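You operate a simulated robot arm through the tools that you are given. There is no shell and no other tool.

You are at the controls of a simulated robot arm. One attempt, no reset.

Task
Check disc one for pinholes and lay it in the matching tray.
Fine: lay it on the lit light box; red tray for pinholes, else green; switch the light off again.

The check looks at the end state, three seconds after you hand in, the way a careful person would. Anything else that was tipped, shoved, dropped, spilled or broken makes it a failure.

Robot
A 7-joint arm with a two-finger parallel gripper, fixed in place. Base frame: the origin is at the foot of the arm, x ahead of it, y to its left, z up; the work surface is at about z = 842. Units: mm, degrees, N and s.
With the tool pointing down near the work surface it reaches from about 460 to 920 mm from the base axis. Its first joint turns from -115.0 to 115.0 degrees. Payload 3.91 kg.
The TCP is the grasp point between the finger pads, 30 mm short of the fingertips. In the tool frame z runs along the fingers and y along their closing line. Largest opening 110 mm; finger width 20, thickness 10; the body of the gripper, 48 by 112 mm, starts 55 mm behind the TCP.
Orientation is that of the tool frame in the base frame, as a unit quaternion [x, y, z, w]. With the fingers straight down and closing along the base's y, the tool's x points along the base's -x, its y along +y and its z along -z.

Tools
- The arm moves only by the tool send_rows. Its arguments are lists of equal length, an entry for each row: "translation": the shift along the base's x, y, z in mm, a list of three; "dr": the turn, a rotation vector about the base's x, y, z in degrees, a list of three; "claw": the finger opening in mm, from 0 to 110. In form: {"translation": [[x, y, z], ...], "dr": [[rx, ry, rz], ...], "claw": [claw, ...]}. A call has 1 to 20 rows; each row shifts and turns the commanded pose from where the row before left it. Each row takes 0.2 s and may step no farther than 50 mm and 8.6 degrees from the row before; otherwise, or with a gripper value out of range, the whole call is refused. A pose out of reach is approached as far as the arm can. The call stops where the force on the tool passes 90 N (or 10 N more than at its start, if that is more) or the arm is blocked; 0.2 s more then pass. The fingers move at their own pace (about 153 mm/s each) and stop on an object; they squeeze with about 40 N. The grip force told is the motor's: it shows also when the fingers shut on nothing. Time passes only in rows, and 0.2 s behind the last, so rows that do not move let the fingers close. The reply holds the time, the measured pose of the TCP, the force on the tool along the base axes, the opening and the grip force, in the units named above and with some noise, with the torque about the TCP (base axes, N m) and any sound that the robot's microphone picked up.
- Cameras (640 x 400 px; columns grow to the right, rows downward): "scene" is fixed at [218.9, -498.5, 1638.4]; the picture's right is [0.84, -0.55, 0.00], its down [-0.38, -0.59, -0.71] and it looks along [0.39, 0.60, -0.70] (base axes); focal length 311 px, centre (320, 200). "wrist" rides on the gripper at [72, 17, -103] in the tool frame; the picture's right is [-0.23, 0.97, 0.00], its down [-0.76, -0.18, -0.62] and it looks along [-0.61, -0.14, 0.78] (tool axes); focal length 222 px, centre (320, 200).
- capture(camera): a new picture of that camera. The clock stands still meanwhile.
- raise_lower(by): slides the trunk up (or, below 0, down) by that many mm; the arm rides with it, the base frame stays. It gives what a move gives, with no picture.
- locate(camera, pixels): for up to 12 pixels [column, row] of the newest picture of that camera ("zoom" is the newest enlarged one), the place [x, y, z] in the base frame of the surface seen there, good to about 3 mm. The clock stands still meanwhile.
- enlarge(camera, box): a new picture of the part [left, top, right, bottom] of that camera's present view, enlarged. The clock stands still meanwhile.
- job_done(): hands the job in; it is judged then, once.

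Open the gripper and draw the arm clear of the work before you hand the job in, unless the task says otherwise.

The tools are called after "Call:" by a JSON object that holds its "method" and its "body". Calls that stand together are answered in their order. send_rows: Moves the arm, as the interface text tells. Its arguments: {"type":"object","properties":{"translation":{"type":"array","items":{"type":"array","items":{"type":"number"}}},"dr":{"type":"array","items":{"type":"array","items":{"type":"number"}}},"claw":{"type":"array","items":{"type":"number"}}},"required":["translation","dr","claw"]} The other tools are called the same way: raise_lower (by) slides the trunk up or down; capture (camera) takes a picture; locate (camera, pixels) gives the place of the surface under pixels of a picture; enlarge (camera, box) takes an enlarged picture of a part of a camera's view; job_done () hands the job in.

At the start:

```text
t: 0.0
position: [455.6, 318.0, 1216.7]
ee_rot: [0.0, 1.0, 0.0, 0.0]
contact_force: [0.0, 1.1, -0.3]
moment: [-0.03, 0.02, 0.01]
grip_width: 110.0
grip_force: 0.1
trunk travel left (down, up): [-800.0, 190.0]
```

scene: 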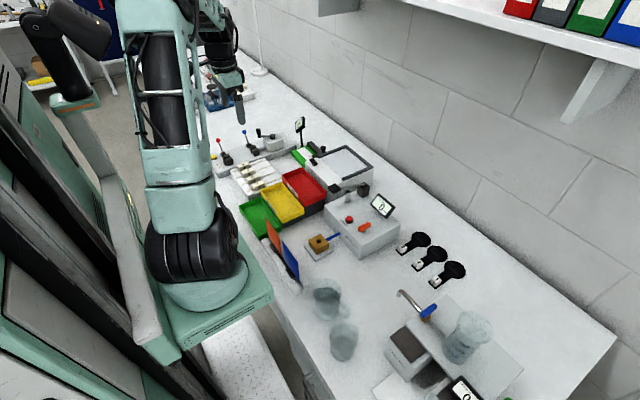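
wrist: 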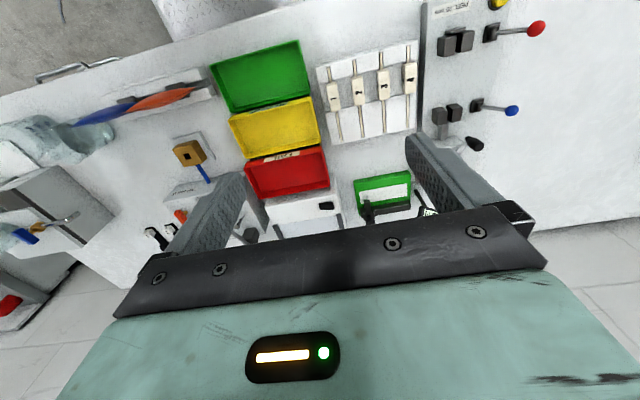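

I begin by looking closely at the work area: trays near (285,195), the light box near (345,165) and the black discs near (430,255) in the scene view.

Call:
{"method": "enlarge", "body": {"camera": "scene", "box": [200, 110, 400, 235]}}

Call:
{"method": "enlarge", "body": {"camera": "scene", "box": [320, 180, 520, 305]}}

Call:
{"method": "enlarge", "body": {"camera": "wrist", "box": [140, 20, 540, 270]}}

```text
3.20 times, centred on (300, 172) of scene
```

zoom: 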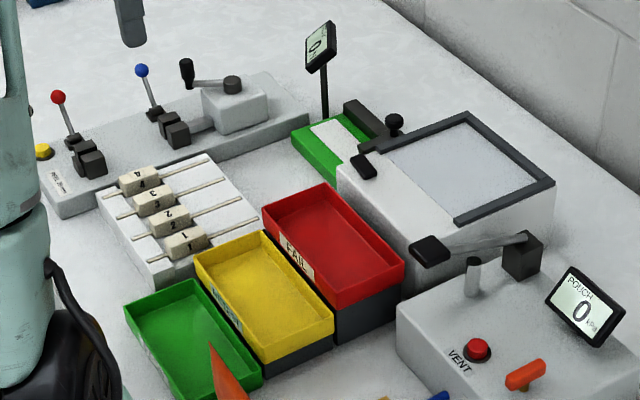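

```text
3.20 times, centred on (420, 242) of scene
```

zoom: 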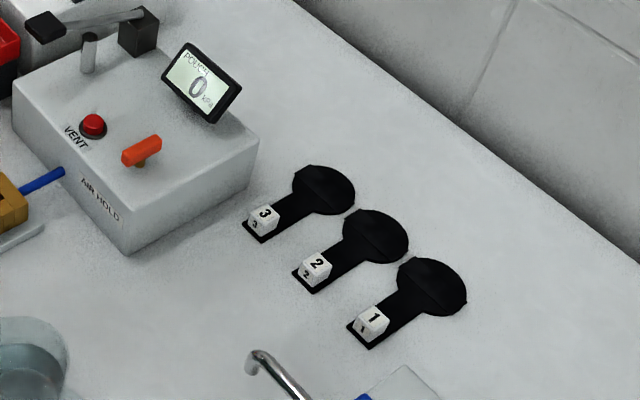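

```text
1.60 times, centred on (340, 145) of wrist
```

zoom: 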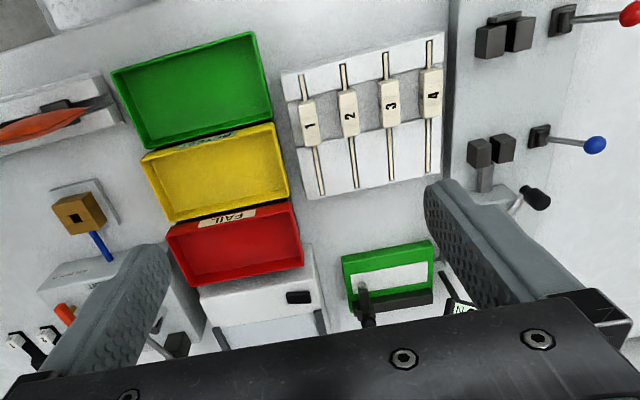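

Disc 1 is the one nearest the camera, its white handle block at about scene (436,281). I locate the discs, trays, light box and its possible switches.

Call:
{"method": "locate", "body": {"camera": "scene", "pixels": [[436, 280], [455, 269], [445, 278], [419, 263], [403, 248], [434, 254], [420, 238], [345, 165], [316, 162], [334, 188], [363, 187], [323, 149]]}}

Call:
{"method": "enlarge", "body": {"camera": "scene", "box": [290, 130, 390, 193]}}

Call:
{"method": "enlarge", "body": {"camera": "scene", "box": [390, 220, 480, 300]}}

```text
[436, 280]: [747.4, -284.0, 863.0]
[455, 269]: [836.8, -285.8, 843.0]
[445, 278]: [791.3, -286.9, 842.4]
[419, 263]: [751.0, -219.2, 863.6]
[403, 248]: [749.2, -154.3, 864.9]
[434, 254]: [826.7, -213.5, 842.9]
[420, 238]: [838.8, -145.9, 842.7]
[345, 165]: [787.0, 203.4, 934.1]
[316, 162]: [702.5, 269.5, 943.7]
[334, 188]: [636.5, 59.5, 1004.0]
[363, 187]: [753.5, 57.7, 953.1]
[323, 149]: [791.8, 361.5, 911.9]
```

```text
6.35 times, centred on (340, 162) of scene
```

zoom: 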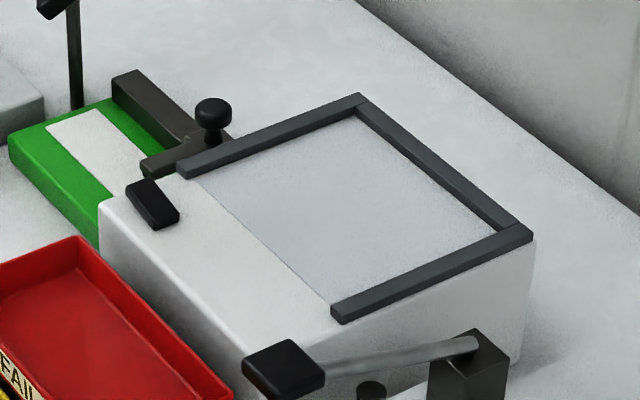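

```text
5.00 times, centred on (435, 260) of scene
```

zoom: 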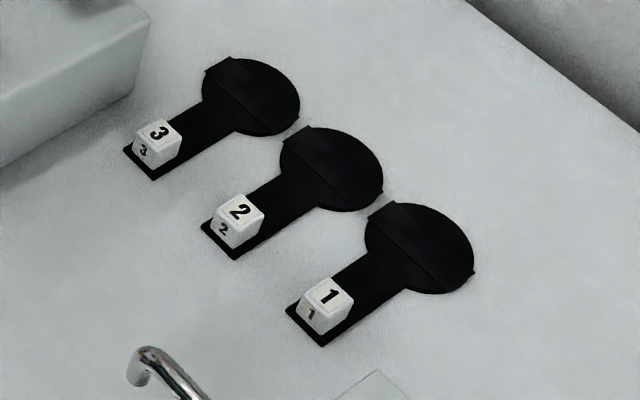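

The light box's diffuser (zoom centre ~ (345,165) of scene, z≈934) has a dark frame on three sides and a black rocker at scene (314,162). I measure disc 1's outline in the newest zoom.

Call:
{"method": "locate", "body": {"camera": "zoom", "pixels": [[325, 290], [306, 290], [326, 278], [353, 296], [328, 306], [290, 310], [320, 343], [400, 290], [473, 270], [385, 205], [430, 203], [420, 250]]}}

Call:
{"method": "enlarge", "body": {"camera": "scene", "box": [290, 130, 390, 193]}}

```text
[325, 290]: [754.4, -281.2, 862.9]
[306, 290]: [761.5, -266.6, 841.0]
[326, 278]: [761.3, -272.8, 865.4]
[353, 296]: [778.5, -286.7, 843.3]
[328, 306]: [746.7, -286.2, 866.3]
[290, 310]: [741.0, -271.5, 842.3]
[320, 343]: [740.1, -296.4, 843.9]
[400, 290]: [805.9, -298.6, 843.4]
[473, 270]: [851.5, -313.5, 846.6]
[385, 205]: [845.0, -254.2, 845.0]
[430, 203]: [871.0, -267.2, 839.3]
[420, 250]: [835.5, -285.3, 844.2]
```

```text
6.35 times, centred on (340, 162) of scene
```

zoom: 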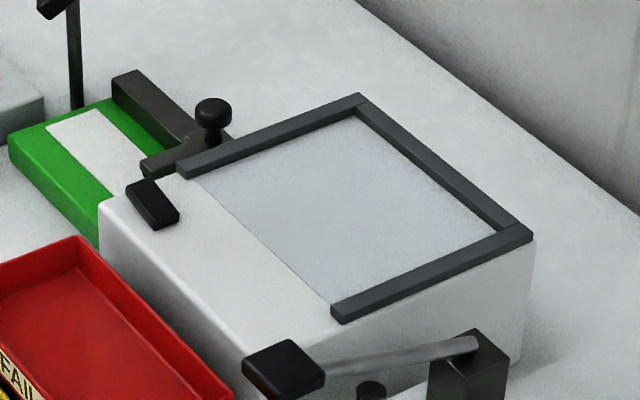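

Now I measure the light box diffuser, frame, and rocker, as well as the knob next to it, in this zoom.

Call:
{"method": "locate", "body": {"camera": "zoom", "pixels": [[152, 203], [140, 190], [168, 215], [205, 185], [330, 300], [355, 118], [495, 230], [345, 205], [110, 210], [240, 260], [212, 115], [283, 370]]}}

Call:
{"method": "enlarge", "body": {"camera": "scene", "box": [230, 160, 340, 240]}}

```text
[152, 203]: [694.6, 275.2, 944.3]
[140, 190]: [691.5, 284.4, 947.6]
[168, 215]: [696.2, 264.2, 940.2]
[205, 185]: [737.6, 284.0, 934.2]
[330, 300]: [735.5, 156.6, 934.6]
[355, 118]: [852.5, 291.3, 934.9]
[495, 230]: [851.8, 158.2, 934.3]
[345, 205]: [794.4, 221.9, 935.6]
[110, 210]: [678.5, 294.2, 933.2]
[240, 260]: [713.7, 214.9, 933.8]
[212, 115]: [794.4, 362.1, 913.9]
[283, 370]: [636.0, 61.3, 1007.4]
```

```text
5.00 times, centred on (285, 200) of scene
```

zoom: 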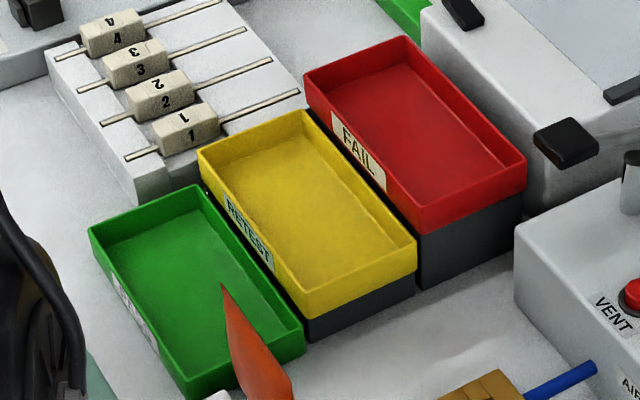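

The trays are clear: green (lowest), yellow RETEST, red FAIL (on a raised base). I measure their corners and floors.

Call:
{"method": "locate", "body": {"camera": "zoom", "pixels": [[195, 270], [90, 232], [197, 187], [303, 350], [190, 393], [415, 140], [306, 75], [405, 40], [525, 160], [422, 230], [300, 215], [440, 190]]}}

Call:
{"method": "capture", "body": {"camera": "wrist"}}

```text
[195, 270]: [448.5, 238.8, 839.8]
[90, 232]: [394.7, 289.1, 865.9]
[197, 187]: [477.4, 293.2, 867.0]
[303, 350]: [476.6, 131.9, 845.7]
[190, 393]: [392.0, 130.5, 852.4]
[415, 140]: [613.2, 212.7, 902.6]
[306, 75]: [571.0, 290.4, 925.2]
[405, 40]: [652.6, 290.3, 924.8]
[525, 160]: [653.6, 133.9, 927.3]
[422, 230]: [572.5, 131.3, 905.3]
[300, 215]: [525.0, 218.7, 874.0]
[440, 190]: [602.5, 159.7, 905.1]
```

```text
taken
```

wrist: 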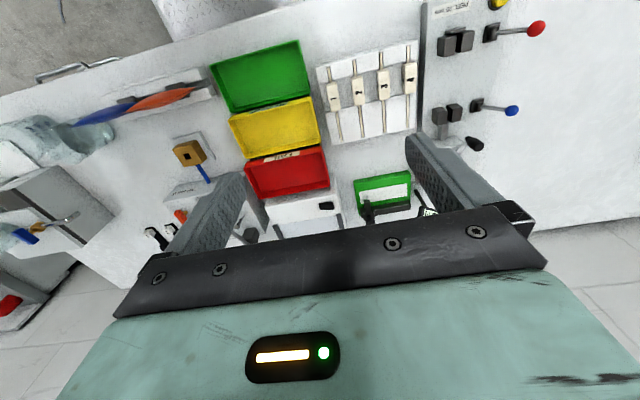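

The tray interiors are about 78 x 155 mm (green floor ≈843, red floor ≈905). I look more closely at disc 1 and at the obstacles near it and near the green tray.

Call:
{"method": "enlarge", "body": {"camera": "scene", "box": [425, 255, 475, 293]}}

Call:
{"method": "enlarge", "body": {"camera": "scene", "box": [240, 200, 380, 300]}}

Call:
{"method": "enlarge", "body": {"camera": "scene", "box": [360, 270, 520, 398]}}

Call:
{"method": "locate", "body": {"camera": "scene", "pixels": [[270, 228], [275, 240], [290, 260], [400, 291], [428, 312], [466, 320], [440, 300], [381, 205], [350, 219], [363, 228], [320, 243], [382, 200]]}}

```text
10.53 times, centred on (450, 274) of scene
```

zoom: 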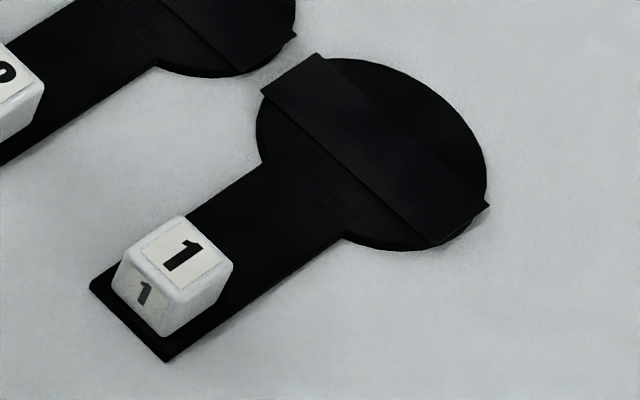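

```text
4.00 times, centred on (310, 250) of scene
```

zoom: 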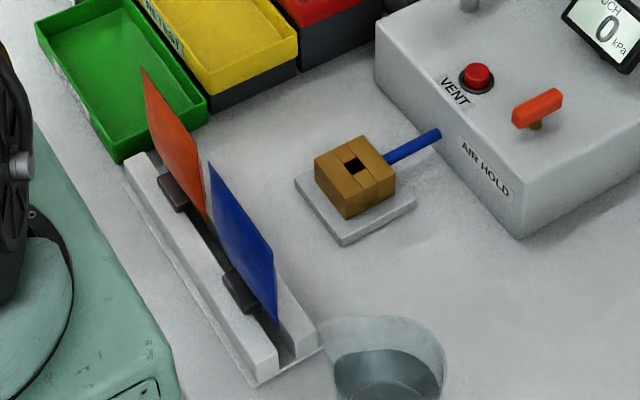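

```text
3.12 times, centred on (440, 334) of scene
```

zoom: 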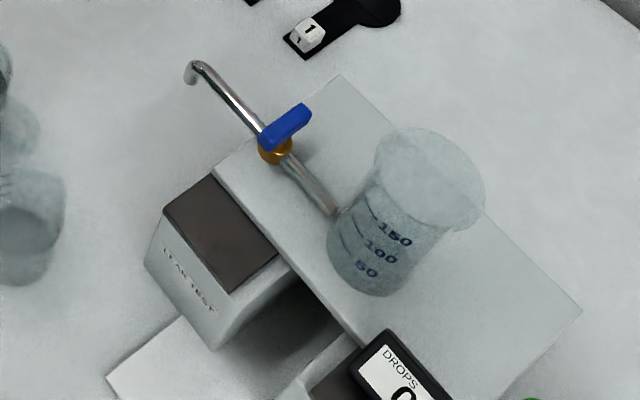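

```text
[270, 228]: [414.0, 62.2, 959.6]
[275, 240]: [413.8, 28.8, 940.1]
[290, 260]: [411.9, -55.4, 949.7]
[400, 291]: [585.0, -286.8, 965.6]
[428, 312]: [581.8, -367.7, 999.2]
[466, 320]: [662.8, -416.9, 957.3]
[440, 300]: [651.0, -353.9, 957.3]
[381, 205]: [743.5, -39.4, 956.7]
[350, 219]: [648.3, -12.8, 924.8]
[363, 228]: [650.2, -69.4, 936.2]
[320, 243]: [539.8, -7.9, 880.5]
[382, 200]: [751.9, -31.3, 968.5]
```

Disc 1 has a 25 mm wide handle with a numbered cube, and a strip across the disc. I check the tall display near the light box and platform corner before moving.

Call:
{"method": "locate", "body": {"camera": "scene", "pixels": [[300, 125], [304, 118], [296, 133], [301, 145], [446, 295], [450, 296], [408, 291], [320, 138], [310, 152], [470, 345], [517, 372], [460, 325]]}}

Call:
{"method": "enlarge", "body": {"camera": "scene", "box": [300, 145, 340, 170]}}

```text
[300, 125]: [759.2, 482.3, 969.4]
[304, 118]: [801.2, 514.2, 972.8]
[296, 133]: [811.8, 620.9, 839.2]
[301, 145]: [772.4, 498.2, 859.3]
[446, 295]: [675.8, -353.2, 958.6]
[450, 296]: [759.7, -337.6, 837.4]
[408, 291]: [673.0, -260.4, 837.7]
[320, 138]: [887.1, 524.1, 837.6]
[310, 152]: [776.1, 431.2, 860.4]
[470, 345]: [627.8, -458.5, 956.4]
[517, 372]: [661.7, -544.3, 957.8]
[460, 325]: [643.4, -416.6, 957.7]
```

```text
16.00 times, centred on (320, 158) of scene
```

zoom: 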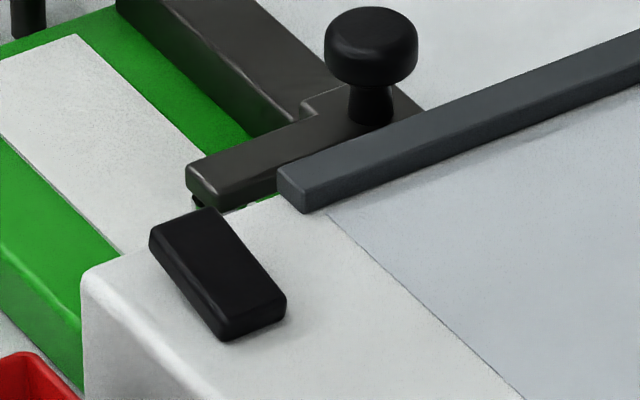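

The rocker is close up; I locate its four top corners to learn its tilt and size.

Call:
{"method": "locate", "body": {"camera": "zoom", "pixels": [[160, 235], [205, 215], [225, 322], [278, 295], [218, 265], [180, 225], [250, 305], [240, 365], [120, 275], [300, 260], [300, 200], [210, 190]]}}

```text
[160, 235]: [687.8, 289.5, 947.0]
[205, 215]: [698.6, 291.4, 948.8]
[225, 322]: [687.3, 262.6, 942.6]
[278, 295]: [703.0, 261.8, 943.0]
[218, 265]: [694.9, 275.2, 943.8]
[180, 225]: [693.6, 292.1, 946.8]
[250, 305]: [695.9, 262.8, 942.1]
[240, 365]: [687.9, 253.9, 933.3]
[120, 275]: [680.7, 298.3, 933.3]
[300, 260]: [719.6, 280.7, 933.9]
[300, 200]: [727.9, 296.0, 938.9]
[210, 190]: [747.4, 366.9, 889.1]
```

The rocker spans x 687–703, y 260–293, with its +y end raised (≈948 vs ≈942), and the diffuser looks unlit. I close the fingers and move above its raised end.

Call:
{"method": "send_rows", "body": {"translation": [[34.2, -4.2, -20], [34.2, -4.2, -20], [34.2, -4.2, -20], [34.2, -4.2, -20], [34.2, -4.2, -25], [34.2, -4.2, -25], [34.2, -4.8, -35], [0, 0, 0]], "dr": [[0, 0, 0], [0, 0, 0], [0, 0, 0], [0, 0, 0], [0, 0, 0], [0, 0, 0], [0, 0, 0], [0, 0, 0]], "claw": [0, 0, 0, 0, 0, 0, 0, 0]}}

Call:
{"method": "capture", "body": {"camera": "scene"}}

Call:
{"method": "capture", "body": {"camera": "wrist"}}

```text
t: 1.8
position: [696.2, 287.5, 1049.9]
ee_rot: [0.001, 1.0, 0.0, 0.0]
contact_force: [-0.2, 0.8, 0.0]
moment: [-0.02, -0.01, 0.0]
grip_width: 0.2
grip_force: 37.8
trunk travel left (down, up): [-800.0, 190.0]
```

```text
taken
```

scene: 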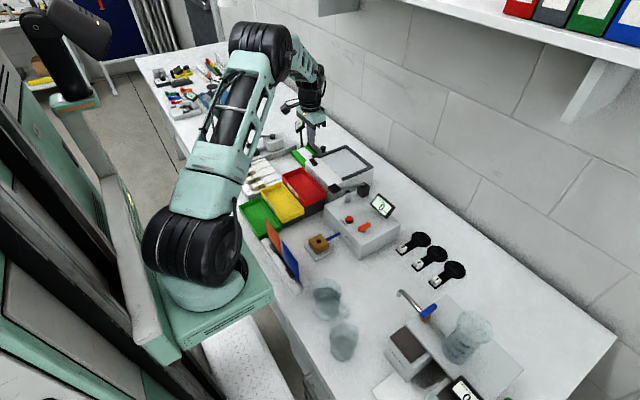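

```text
taken
```

wrist: 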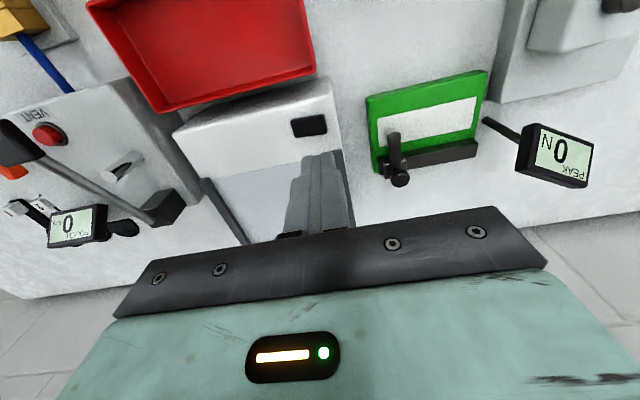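

The TCP is above the rocker's raised end at (696,287.5). I go down to just above contact (tip at ~953), then press in 2 mm steps.

Call:
{"method": "send_rows", "body": {"translation": [[-1, 1, -32], [0, 0, -32], [0, 0, -3], [0, 0, -3], [0, 0, -3], [0, 0, 0]], "dr": [[0, 0, 0], [0, 0, 0], [0, 0, 0], [0, 0, 0], [0, 0, 0], [0, 0, 0]], "claw": [0, 0, 0, 0, 0, 0]}}

Call:
{"method": "enlarge", "body": {"camera": "scene", "box": [290, 130, 390, 193]}}

```text
t: 3.2
position: [693.9, 290.0, 978.4]
ee_rot: [0.0, 1.0, 0.001, 0.0]
contact_force: [0.7, 2.6, 1.5]
moment: [0.1, 0.01, -0.02]
grip_width: 0.0
grip_force: 37.8
trunk travel left (down, up): [-800.0, 190.0]
```

```text
6.35 times, centred on (340, 162) of scene
```

zoom: 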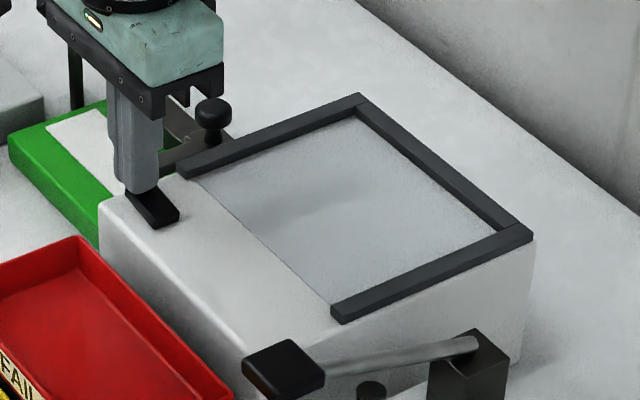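

The tip is just touching the raised end (small force). I press on in 1.5 mm steps.

Call:
{"method": "send_rows", "body": {"translation": [[0, 0, -1.5], [0, 0, -1.5], [0, 0, -1.5], [0, 0, -1.5], [0, 0, 0]], "dr": [[0, 0, 0], [0, 0, 0], [0, 0, 0], [0, 0, 0], [0, 0, 0]], "claw": [0, 0, 0, 0, 0]}}

Call:
{"method": "enlarge", "body": {"camera": "scene", "box": [290, 130, 390, 193]}}

```text
t: 4.4
position: [693.9, 290.0, 976.3]
ee_rot: [0.0, 1.0, 0.002, 0.001]
contact_force: [-1.5, 5.3, 29.3]
moment: [-0.08, 0.01, -0.02]
grip_width: 0.1
grip_force: 37.5
trunk travel left (down, up): [-800.0, 190.0]
```

```text
6.35 times, centred on (340, 162) of scene
```

zoom: 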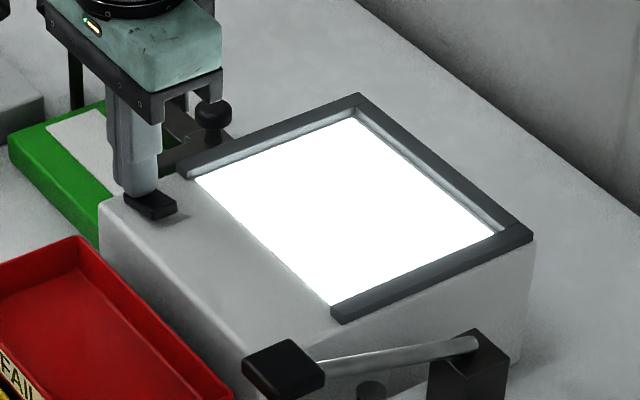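

The light is on. I lift away and check it stays on.

Call:
{"method": "send_rows", "body": {"translation": [[0, 0, 20], [0, 0, 45], [0, 0, 45], [0, 0, 40], [0, 0, 0]], "dr": [[0, 0, 0], [0, 0, 0], [0, 0, 0], [0, 0, 0], [0, 0, 0]], "claw": [0, 0, 0, 0, 0]}}

Call:
{"method": "enlarge", "body": {"camera": "scene", "box": [300, 145, 340, 170]}}

```text
t: 5.6
position: [691.8, 289.6, 1122.6]
ee_rot: [0.0, 1.0, 0.001, 0.0]
contact_force: [0.0, 0.4, -0.4]
moment: [0.0, -0.04, 0.0]
grip_width: 0.3
grip_force: 37.8
trunk travel left (down, up): [-800.0, 190.0]
```

```text
16.00 times, centred on (320, 158) of scene
```

zoom: 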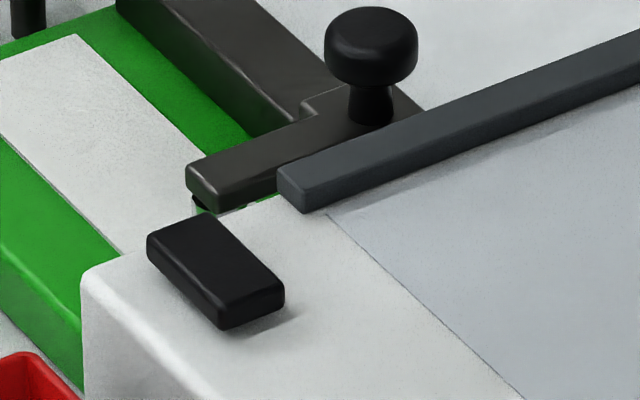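

The diffuser now looks unlit again; I check the rocker's tilt to see whether it latched or sprang back.

Call:
{"method": "locate", "body": {"camera": "zoom", "pixels": [[160, 235], [205, 217], [225, 310], [275, 290], [218, 265], [180, 228], [250, 300]]}}

Call:
{"method": "enlarge", "body": {"camera": "scene", "box": [290, 130, 390, 193]}}

```text
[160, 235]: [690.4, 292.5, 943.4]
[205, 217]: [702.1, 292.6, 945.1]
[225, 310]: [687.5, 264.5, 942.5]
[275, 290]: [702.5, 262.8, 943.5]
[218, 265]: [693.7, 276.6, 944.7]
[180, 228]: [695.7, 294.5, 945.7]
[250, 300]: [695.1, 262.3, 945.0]
```

```text
6.35 times, centred on (340, 162) of scene
```

zoom: 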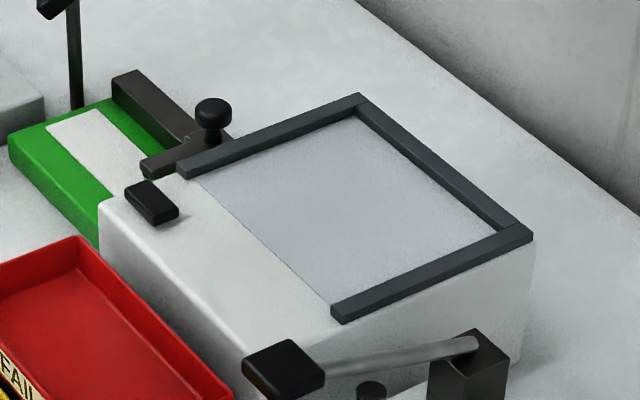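

It sprang back to about level, so it did not latch; the finger was pressing too near the pivot. I'll shift 8 mm toward +y so that only the end is pressed, and press deeper.

Call:
{"method": "send_rows", "body": {"translation": [[3, 7.5, -45], [0, 0, -45], [0, 0, -40], [0, 0, -12], [0, 0, -3], [0, 0, -2], [0, 0, -2], [0, 0, 0]], "dr": [[0, 0, 0], [0, 0, 0], [0, 0, 0], [0, 0, 0], [0, 0, 0], [0, 0, 0], [0, 0, 0], [0, 0, 0]], "claw": [0, 0, 0, 0, 0, 0, 0, 0]}}

Call:
{"method": "enlarge", "body": {"camera": "scene", "box": [300, 145, 340, 170]}}

```text
t: 7.4
position: [697.9, 296.5, 973.5]
ee_rot: [0.0, 1.0, 0.0, 0.001]
contact_force: [-1.7, -2.7, 10.4]
moment: [-0.17, 0.06, 0.0]
grip_width: 0.0
grip_force: 37.4
trunk travel left (down, up): [-800.0, 190.0]
```

```text
16.00 times, centred on (320, 158) of scene
```

zoom: 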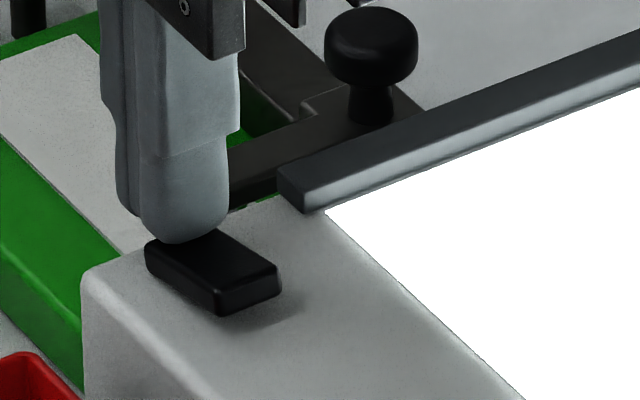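

It's lit and the rocker now tips the other way; I press a little further to the end stop.

Call:
{"method": "send_rows", "body": {"translation": [[0, 0, -1.5], [0, 0, -1.5], [0, 0, -1.5], [0, 0, -1.5], [0, 0, 0]], "dr": [[0, 0, 0], [0, 0, 0], [0, 0, 0], [0, 0, 0], [0, 0, 0]], "claw": [0, 0, 0, 0, 0]}}

Call:
{"method": "enlarge", "body": {"camera": "scene", "box": [300, 145, 340, 170]}}

```text
t: 8.6
position: [697.5, 296.0, 973.6]
ee_rot: [0.0, 1.0, 0.003, 0.004]
contact_force: [-5.2, -6.5, 56.4]
moment: [-0.7, 0.3, -0.05]
grip_width: 0.0
grip_force: 37.3
trunk travel left (down, up): [-800.0, 190.0]
```

```text
16.00 times, centred on (320, 158) of scene
```

zoom: 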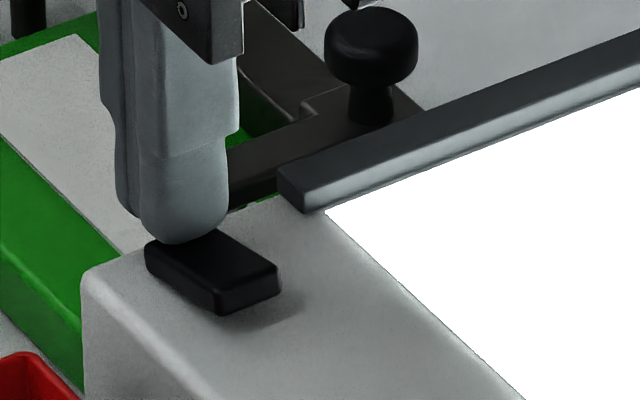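

The rocker is at its end stop (56 N, no more travel). I lift away and check that the light stays on.

Call:
{"method": "send_rows", "body": {"translation": [[0, 0, 10], [0, 0, 45], [0, 0, 45], [0, 0, 45], [0, 0, 45], [0, 0, 0]], "dr": [[0, 0, 0], [0, 0, 0], [0, 0, 0], [0, 0, 0], [0, 0, 0], [0, 0, 0]], "claw": [0, 0, 0, 0, 0, 0]}}

Call:
{"method": "enlarge", "body": {"camera": "scene", "box": [290, 130, 390, 193]}}

```text
t: 10.0
position: [696.8, 297.2, 1157.3]
ee_rot: [0.001, 1.0, 0.0, 0.0]
contact_force: [-0.6, -0.8, -0.5]
moment: [0.02, 0.0, -0.02]
grip_width: 0.1
grip_force: 37.2
trunk travel left (down, up): [-800.0, 190.0]
```

```text
6.35 times, centred on (340, 162) of scene
```

zoom: 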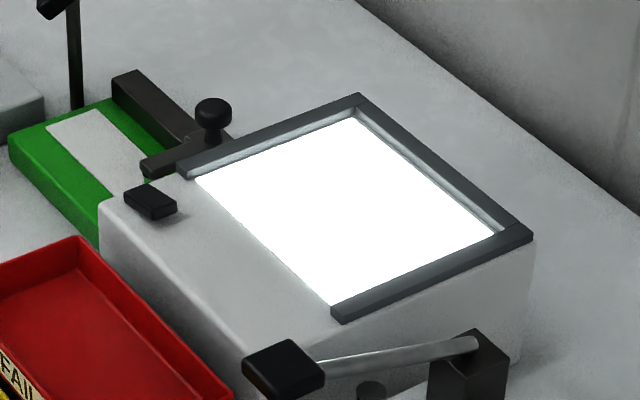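

The light stays on. I travel at height to above disc 1's cube (≈(755,-284)), opening the fingers to 45 mm.

Call:
{"method": "send_rows", "body": {"translation": [[4.5, -44.7, 0], [4.5, -44.7, 0], [4.5, -44.7, 0], [4.5, -44.7, 0], [4.5, -44.7, 0], [4.5, -44.7, 0], [4.5, -44.7, 0], [4.5, -44.7, 0], [4.5, -44.7, 0], [4.5, -44.7, 0], [4.5, -44.7, 0], [4.5, -44.7, 0], [4.2, -44.8, 0], [0, 0, 0]], "dr": [[0, 0, 0], [0, 0, 0], [0, 0, 0], [0, 0, 0], [0, 0, 0], [0, 0, 0], [0, 0, 0], [0, 0, 0], [0, 0, 0], [0, 0, 0], [0, 0, 0], [0, 0, 0], [0, 0, 0], [0, 0, 0]], "claw": [45, 45, 45, 45, 45, 45, 45, 45, 45, 45, 45, 45, 45, 45]}}

Call:
{"method": "capture", "body": {"camera": "scene"}}

Call:
{"method": "capture", "body": {"camera": "wrist"}}

```text
t: 13.0
position: [755.6, -285.4, 1156.9]
ee_rot: [0.0, 1.0, -0.001, 0.001]
contact_force: [0.2, -0.1, -0.5]
moment: [-0.03, 0.0, 0.02]
grip_width: 45.0
grip_force: 0.0
trunk travel left (down, up): [-800.0, 190.0]
```

```text
taken
```

scene: 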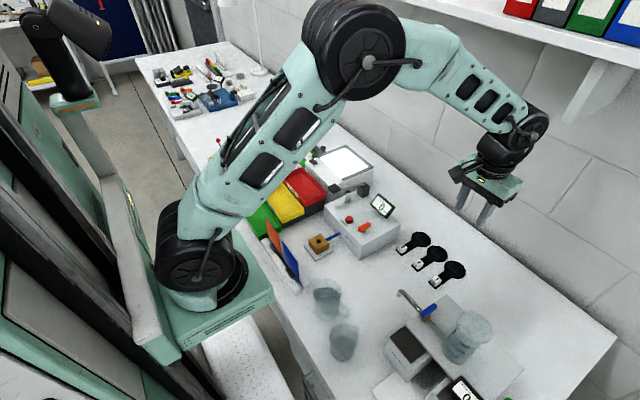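

```text
taken
```

wrist: 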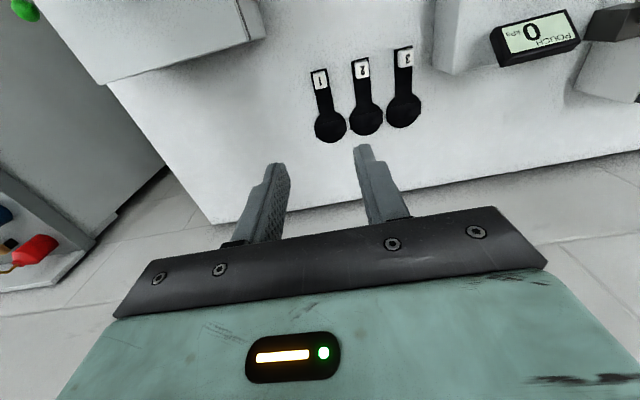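

The gripper is above disc 1 with a clear path. I descend in two stages, first to TCP z≈960.

Call:
{"method": "send_rows", "body": {"translation": [[0, 0, -45], [0, 0, -45], [0, 0, -45], [0, 0, -45], [0, 0, -17], [0, 0, 0]], "dr": [[0, 0, 0], [0, 0, 0], [0, 0, 0], [0, 0, 0], [0, 0, 0], [0, 0, 0]], "claw": [45, 45, 45, 45, 45, 45]}}

Call:
{"method": "enlarge", "body": {"camera": "scene", "box": [360, 200, 520, 300]}}

Call:
{"method": "capture", "body": {"camera": "wrist"}}

```text
t: 14.4
position: [754.9, -284.4, 959.2]
ee_rot: [-0.001, 1.0, 0.0, 0.0]
contact_force: [-0.8, -0.6, -0.5]
moment: [0.0, -0.01, 0.04]
grip_width: 44.9
grip_force: 0.0
trunk travel left (down, up): [-800.0, 190.0]
```

```text
4.00 times, centred on (440, 250) of scene
```

zoom: 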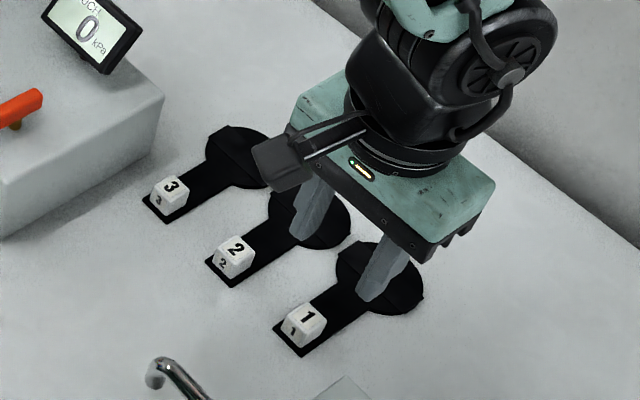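

```text
taken
```

wrist: 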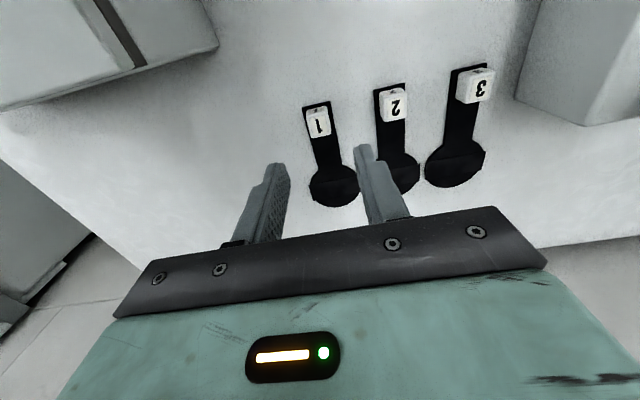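

I cross-check the cube's location with the wrist camera (cube at (318,122), disc at (333,185)).

Call:
{"method": "locate", "body": {"camera": "wrist", "pixels": [[318, 122], [312, 110], [327, 110], [318, 134], [330, 132], [305, 112], [329, 103], [318, 155], [312, 190], [355, 183], [333, 188], [330, 206]]}}

Call:
{"method": "enlarge", "body": {"camera": "wrist", "box": [270, 80, 430, 220]}}

```text
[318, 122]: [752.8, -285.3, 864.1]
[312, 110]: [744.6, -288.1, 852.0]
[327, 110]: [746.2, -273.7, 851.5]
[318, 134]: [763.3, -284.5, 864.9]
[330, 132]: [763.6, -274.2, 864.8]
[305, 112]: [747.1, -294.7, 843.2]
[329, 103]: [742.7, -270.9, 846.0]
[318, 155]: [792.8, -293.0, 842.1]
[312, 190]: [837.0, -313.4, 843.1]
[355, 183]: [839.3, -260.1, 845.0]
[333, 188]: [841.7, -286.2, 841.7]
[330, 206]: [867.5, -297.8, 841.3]
```

```text
2.86 times, centred on (350, 150) of wrist
```

zoom: 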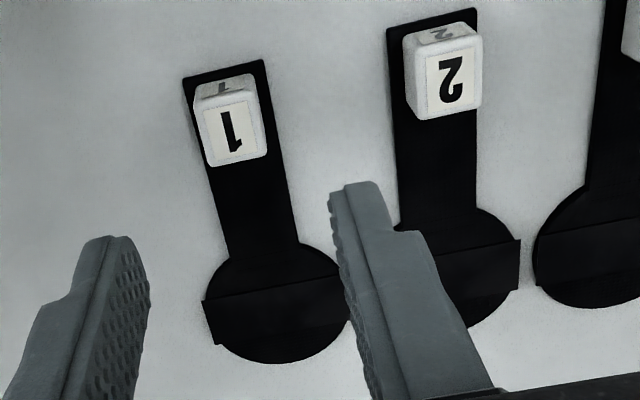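

The cube centre is about (754,-284), top z≈864.5. I descend to TCP z≈876 (fingertips just above the handle strip) and close on the cube.

Call:
{"method": "send_rows", "body": {"translation": [[-0.5, 0, -40], [0, 0, -30], [0, 0, -10], [0, 0, -3], [0, 0, 0], [0, 0, 0], [0, 0, 0], [0, 0, 0]], "dr": [[0, 0, 0], [0, 0, 0], [0, 0, 0], [0, 0, 0], [0, 0, 0], [0, 0, 0], [0, 0, 0], [0, 0, 0]], "claw": [45, 45, 45, 45, 45, 0, 0, 0]}}

Call:
{"method": "enlarge", "body": {"camera": "scene", "box": [400, 230, 500, 300]}}

Call:
{"method": "capture", "body": {"camera": "wrist"}}

```text
t: 16.2
position: [756.0, -284.0, 876.7]
ee_rot: [0.0, 1.0, 0.0, -0.001]
contact_force: [0.1, 0.6, -0.4]
moment: [-0.02, 0.03, 0.01]
grip_width: 18.7
grip_force: 39.9
trunk travel left (down, up): [-800.0, 190.0]
```

```text
5.71 times, centred on (450, 265) of scene
```

zoom: 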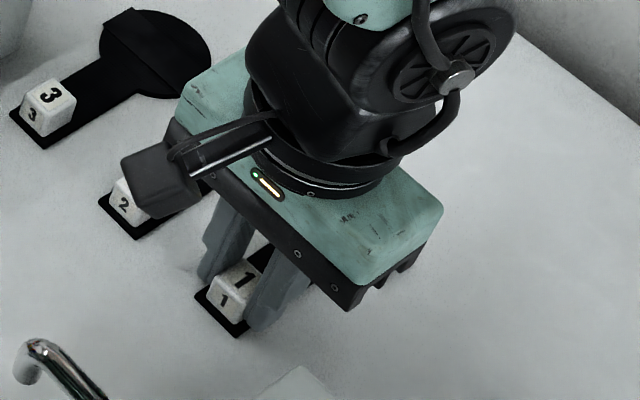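

```text
taken
```

wrist: 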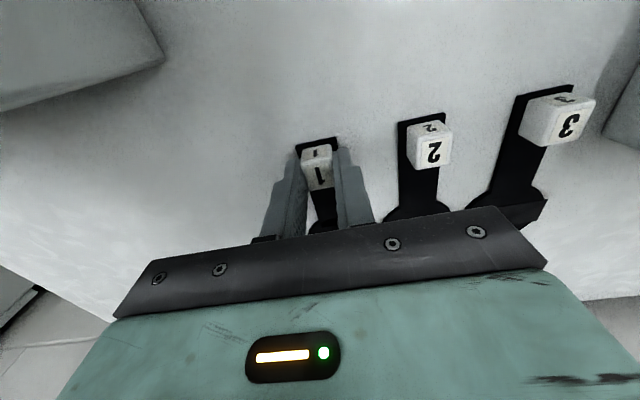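

The fingers hold the cube (18.7 mm, 40 N). I lift slowly.

Call:
{"method": "send_rows", "body": {"translation": [[0, 0, 5], [0, 0, 15], [0, 0, 25], [0, 0, 30], [0, 0, 40], [0, 0, 40], [0, 0, 0]], "dr": [[0, 0, 0], [0, 0, 0], [0, 0, 0], [0, 0, 0], [0, 0, 0], [0, 0, 0], [0, 0, 0]], "claw": [0, 0, 0, 0, 0, 0, 0]}}

Call:
{"method": "enlarge", "body": {"camera": "scene", "box": [380, 180, 520, 290]}}

Call:
{"method": "capture", "body": {"camera": "wrist"}}

```text
t: 17.8
position: [754.4, -285.8, 1032.8]
ee_rot: [-0.001, 1.0, 0.001, -0.001]
contact_force: [-0.1, 0.5, -0.3]
moment: [0.02, 0.02, 0.0]
grip_width: 18.5
grip_force: 39.6
trunk travel left (down, up): [-800.0, 190.0]
```

```text
3.64 times, centred on (450, 235) of scene
```

zoom: 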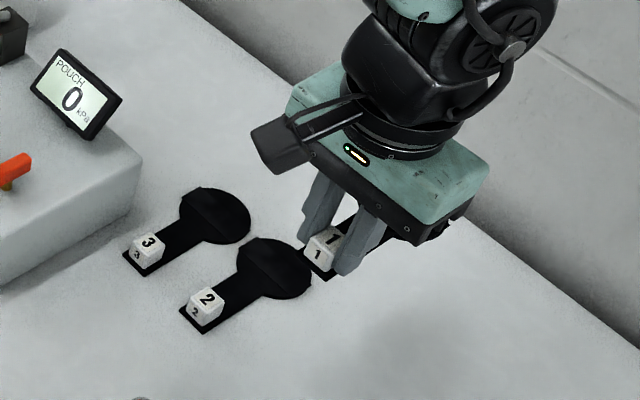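

```text
taken
```

wrist: 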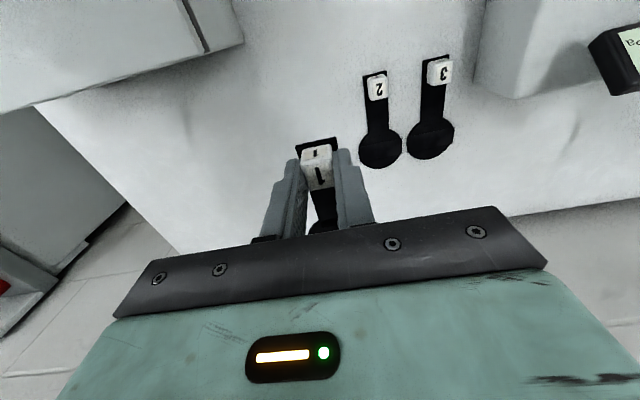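

Disc 1 is in the grip, level, and the other discs are undisturbed. I rise and travel to above the light box, aiming for the TCP at (712,224).

Call:
{"method": "send_rows", "body": {"translation": [[0, 0, 40], [0, 0, 40], [-3.5, 42.5, 0], [-3.5, 42.5, 0], [-3.5, 42.5, 0], [-3.5, 42.5, 0], [-3.5, 42.5, 0], [-3.5, 42.5, 0], [-3.5, 42.5, 0], [-3.5, 42.5, 0], [-3.5, 42.5, 0], [-3.5, 42.5, 0], [-3.5, 42.5, 0], [-3.9, 42.3, 0], [0, 0, 0], [0, 0, 0]], "dr": [[0, 0, 0], [0, 0, 0], [0, 0, 0], [0, 0, 0], [0, 0, 0], [0, 0, 0], [0, 0, 0], [0, 0, 0], [0, 0, 0], [0, 0, 0], [0, 0, 0], [0, 0, 0], [0, 0, 0], [0, 0, 0], [0, 0, 0], [0, 0, 0]], "claw": [0, 0, 0, 0, 0, 0, 0, 0, 0, 0, 0, 0, 0, 0, 0, 0]}}

Call:
{"method": "enlarge", "body": {"camera": "scene", "box": [280, 100, 400, 195]}}

Call:
{"method": "capture", "body": {"camera": "wrist"}}

```text
t: 21.2
position: [713.7, 224.8, 1113.4]
ee_rot: [0.0, 1.0, 0.0, 0.0]
contact_force: [0.3, 0.2, -0.5]
moment: [-0.02, 0.04, -0.02]
grip_width: 18.5
grip_force: 39.7
trunk travel left (down, up): [-800.0, 190.0]
```

```text
4.21 times, centred on (340, 148) of scene
```

zoom: 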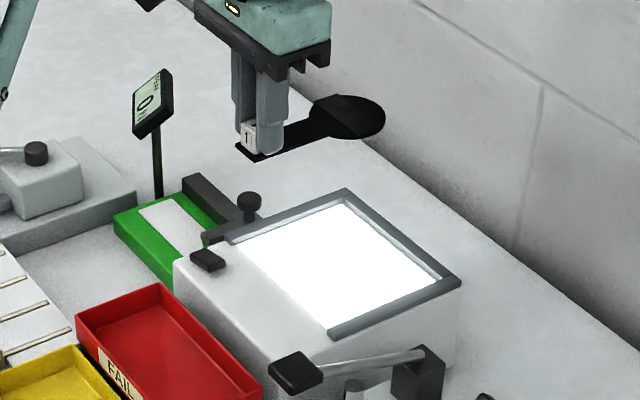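

```text
taken
```

wrist: 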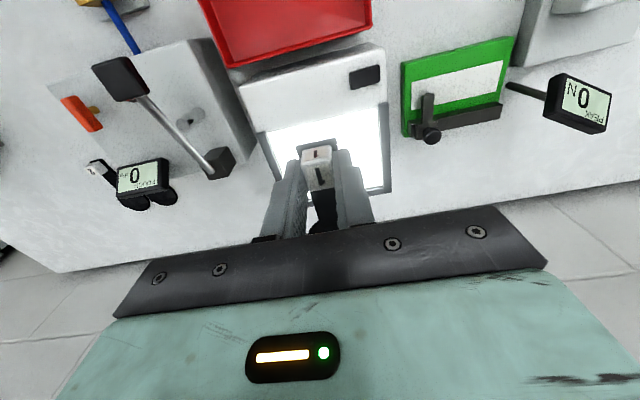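

Disc 1 hovers over the light box. I measure the disc in the grip to know its exact length and tilt before laying it down.

Call:
{"method": "enlarge", "body": {"camera": "scene", "box": [318, 112, 378, 150]}}

```text
10.53 times, centred on (348, 131) of scene
```

zoom: 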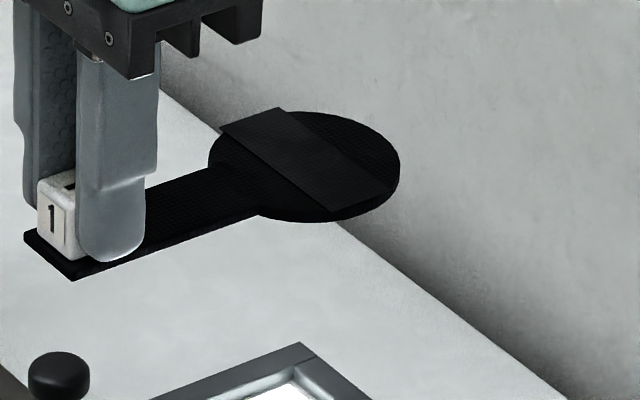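

I locate handle corners and disc rim in this zoom.

Call:
{"method": "locate", "body": {"camera": "zoom", "pixels": [[27, 236], [72, 275], [396, 165], [222, 126], [334, 209], [280, 112], [388, 188], [300, 165], [240, 170], [215, 155], [300, 217], [350, 120]]}}

```text
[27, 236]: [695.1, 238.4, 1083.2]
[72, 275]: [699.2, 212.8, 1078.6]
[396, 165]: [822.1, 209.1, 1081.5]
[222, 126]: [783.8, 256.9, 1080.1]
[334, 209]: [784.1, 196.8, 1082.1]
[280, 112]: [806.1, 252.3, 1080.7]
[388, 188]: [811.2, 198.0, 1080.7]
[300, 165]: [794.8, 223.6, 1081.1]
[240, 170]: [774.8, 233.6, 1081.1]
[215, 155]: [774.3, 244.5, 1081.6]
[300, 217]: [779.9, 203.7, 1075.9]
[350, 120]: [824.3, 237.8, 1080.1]
```

Handle starts at TCP−16 mm, disc far edge at about TCP+118 mm, and it's level. I lower it to just above the diffuser (TCP≈974).

Call:
{"method": "send_rows", "body": {"translation": [[-1, 0, -40], [0, 0, -40], [0, 0, -40], [0, 0, -14], [0, 0, -5], [0, 0, 0]], "dr": [[0, 0, 0], [0, 0, 0], [0, 0, 0], [0, 0, 0], [0, 0, 0], [0, 0, 0]], "claw": [0, 0, 0, 0, 0, 0]}}

Call:
{"method": "enlarge", "body": {"camera": "scene", "box": [290, 130, 390, 193]}}

```text
t: 22.6
position: [711.4, 224.6, 972.5]
ee_rot: [0.0, 1.0, 0.001, 0.0]
contact_force: [0.0, -0.4, -0.4]
moment: [0.0, 0.02, 0.01]
grip_width: 18.6
grip_force: 39.4
trunk travel left (down, up): [-800.0, 190.0]
```

```text
6.35 times, centred on (340, 162) of scene
```

zoom: 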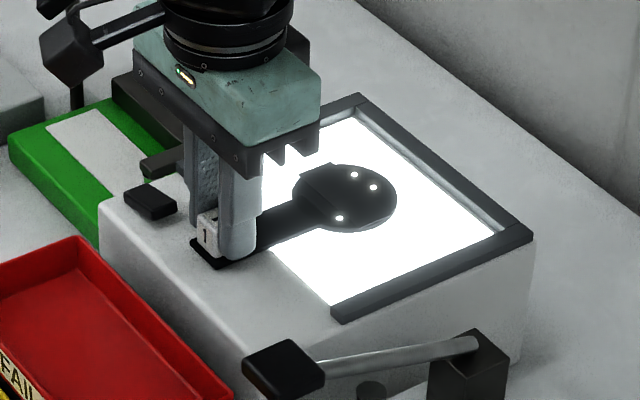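

Three bright spots already show in the disc at zoom (353,175), (374,187) and (339,218). I lower the last few millimetres to lay it flat.

Call:
{"method": "send_rows", "body": {"translation": [[0, 0, -1.5], [0, 0, -1], [0, 0, -1], [0, 0, -0.5], [0, 0, 0]], "dr": [[0, 0, 0], [0, 0, 0], [0, 0, 0], [0, 0, 0], [0, 0, 0]], "claw": [0, 0, 0, 0, 0]}}

Call:
{"method": "enlarge", "body": {"camera": "scene", "box": [320, 145, 370, 183]}}

```text
t: 23.8
position: [710.5, 224.7, 971.9]
ee_rot: [0.0, 1.0, 0.0, 0.002]
contact_force: [-2.5, -1.5, 25.3]
moment: [-0.04, -0.53, -0.06]
grip_width: 18.8
grip_force: 40.0
trunk travel left (down, up): [-800.0, 190.0]
```

```text
10.53 times, centred on (345, 164) of scene
```

zoom: 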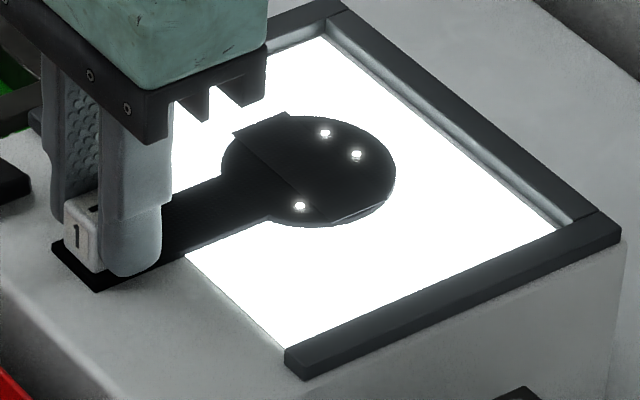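

The disc is on the diffuser (25 N contact). I ease the push, open the fingers to 40 mm, and rise to view it freely.

Call:
{"method": "send_rows", "body": {"translation": [[0, 0, 3], [0, 0, 0], [0, 0, 0], [0, 0, 0], [0, 0, 10], [0, 0, 30], [0, 0, 40], [0, 0, 40], [0, 0, 0]], "dr": [[0, 0, 0], [0, 0, 0], [0, 0, 0], [0, 0, 0], [0, 0, 0], [0, 0, 0], [0, 0, 0], [0, 0, 0], [0, 0, 0]], "claw": [0, 40, 40, 40, 40, 40, 40, 40, 40]}}

Call:
{"method": "enlarge", "body": {"camera": "scene", "box": [320, 145, 370, 183]}}

Call:
{"method": "capture", "body": {"camera": "wrist"}}

```text
t: 25.8
position: [711.2, 225.5, 1093.4]
ee_rot: [0.0, 1.0, 0.0, 0.0]
contact_force: [-0.2, -1.1, 0.0]
moment: [-0.02, 0.05, 0.0]
grip_width: 39.8
grip_force: 0.1
trunk travel left (down, up): [-800.0, 190.0]
```

```text
10.53 times, centred on (345, 164) of scene
```

zoom: 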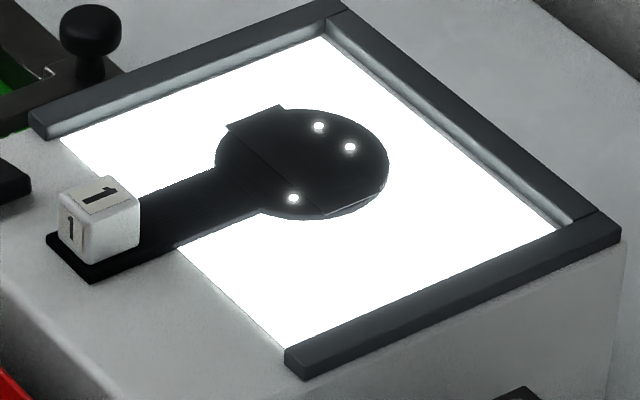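

```text
taken
```

wrist: 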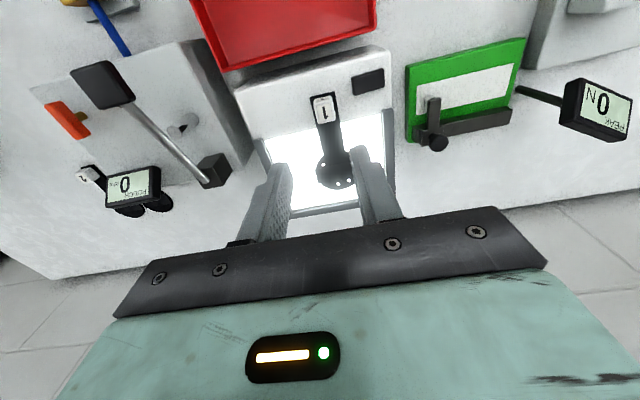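

Three pinholes shine through disc 1: scene zoom (319,127), (350,147), (293,198), seen also by the wrist camera near (335,175). I enlarge the wrist view to be sure and re-measure the cube for the re-grasp.

Call:
{"method": "enlarge", "body": {"camera": "wrist", "box": [280, 80, 400, 210]}}

Call:
{"method": "locate", "body": {"camera": "wrist", "pixels": [[323, 108], [316, 98], [330, 97], [318, 119], [333, 118], [310, 98], [333, 172], [338, 189]]}}

```text
3.08 times, centred on (340, 145) of wrist
```

zoom: 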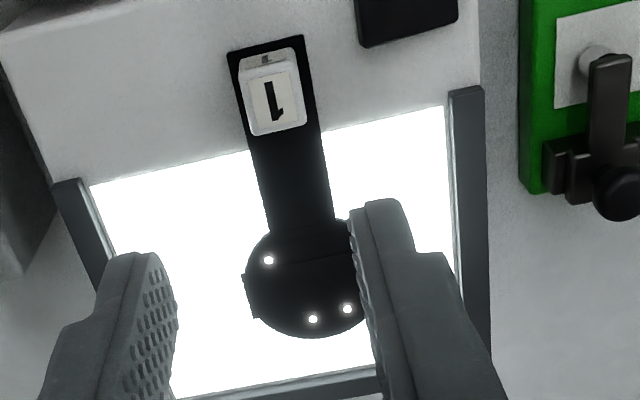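

```text
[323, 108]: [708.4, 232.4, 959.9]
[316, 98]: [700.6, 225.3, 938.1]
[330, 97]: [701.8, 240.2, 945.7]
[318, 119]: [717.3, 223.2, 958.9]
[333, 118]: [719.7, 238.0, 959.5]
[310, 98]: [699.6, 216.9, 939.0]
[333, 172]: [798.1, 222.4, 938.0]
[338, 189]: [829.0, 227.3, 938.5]
```

Pinholes are confirmed, so the disc goes to the red tray. The cube reads as slightly shifted in y, so I re-measure it with the scene camera.

Call:
{"method": "enlarge", "body": {"camera": "scene", "box": [320, 145, 370, 183]}}

Call:
{"method": "locate", "body": {"camera": "zoom", "pixels": [[75, 195], [97, 180], [137, 193], [108, 213], [100, 195], [50, 238], [91, 280], [215, 160], [388, 165], [230, 127], [325, 215], [300, 163]]}}

```text
10.53 times, centred on (345, 164) of scene
```

zoom: 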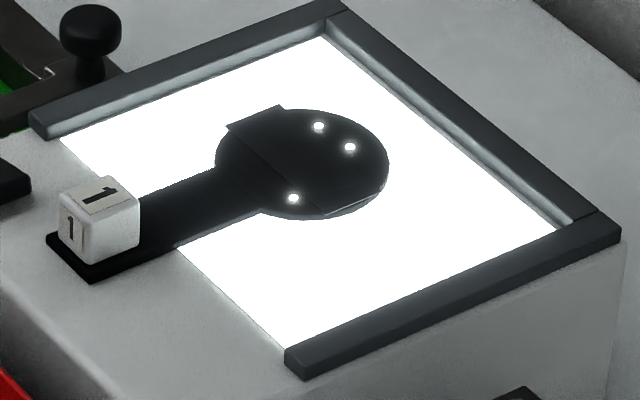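

```text
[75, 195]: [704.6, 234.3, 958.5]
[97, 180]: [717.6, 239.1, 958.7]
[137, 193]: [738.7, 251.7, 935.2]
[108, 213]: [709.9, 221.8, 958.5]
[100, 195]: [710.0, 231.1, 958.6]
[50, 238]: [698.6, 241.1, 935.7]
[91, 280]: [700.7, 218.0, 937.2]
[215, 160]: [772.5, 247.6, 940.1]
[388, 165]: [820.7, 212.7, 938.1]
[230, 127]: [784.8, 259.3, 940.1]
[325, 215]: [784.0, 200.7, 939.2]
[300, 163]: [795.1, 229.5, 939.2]
```

The disc shifted about 4 mm in +y on release; the cube centre is now ≈(710.5,230), top ≈958.6. I re-align, descend to TCP z≈971.5 and grip the cube again.

Call:
{"method": "send_rows", "body": {"translation": [[0, 4.5, -40], [0, 0, -40], [0, 0, -30], [0, 0, -8], [0, 0, -4], [0, 0, 0], [0, 0, 0], [0, 0, 0], [0, 0, 0]], "dr": [[0, 0, 0], [0, 0, 0], [0, 0, 0], [0, 0, 0], [0, 0, 0], [0, 0, 0], [0, 0, 0], [0, 0, 0], [0, 0, 0]], "claw": [40, 40, 40, 40, 40, 40, 0, 0, 0]}}

Call:
{"method": "enlarge", "body": {"camera": "scene", "box": [300, 140, 360, 185]}}

```text
t: 27.8
position: [711.2, 229.5, 969.8]
ee_rot: [-0.001, 1.0, 0.0, 0.0]
contact_force: [0.6, 0.8, 0.4]
moment: [0.0, 0.02, 0.01]
grip_width: 18.5
grip_force: 39.7
trunk travel left (down, up): [-800.0, 190.0]
```

```text
8.89 times, centred on (330, 162) of scene
```

zoom: 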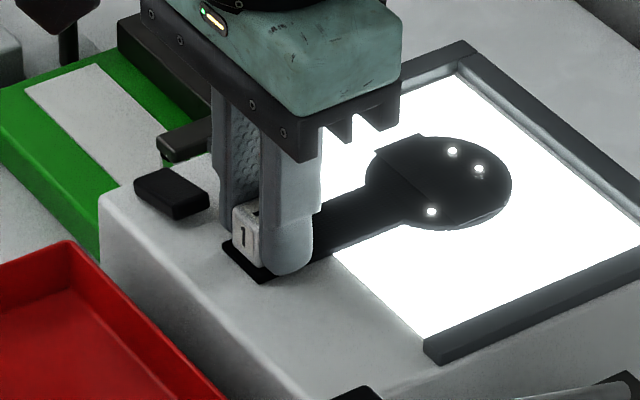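

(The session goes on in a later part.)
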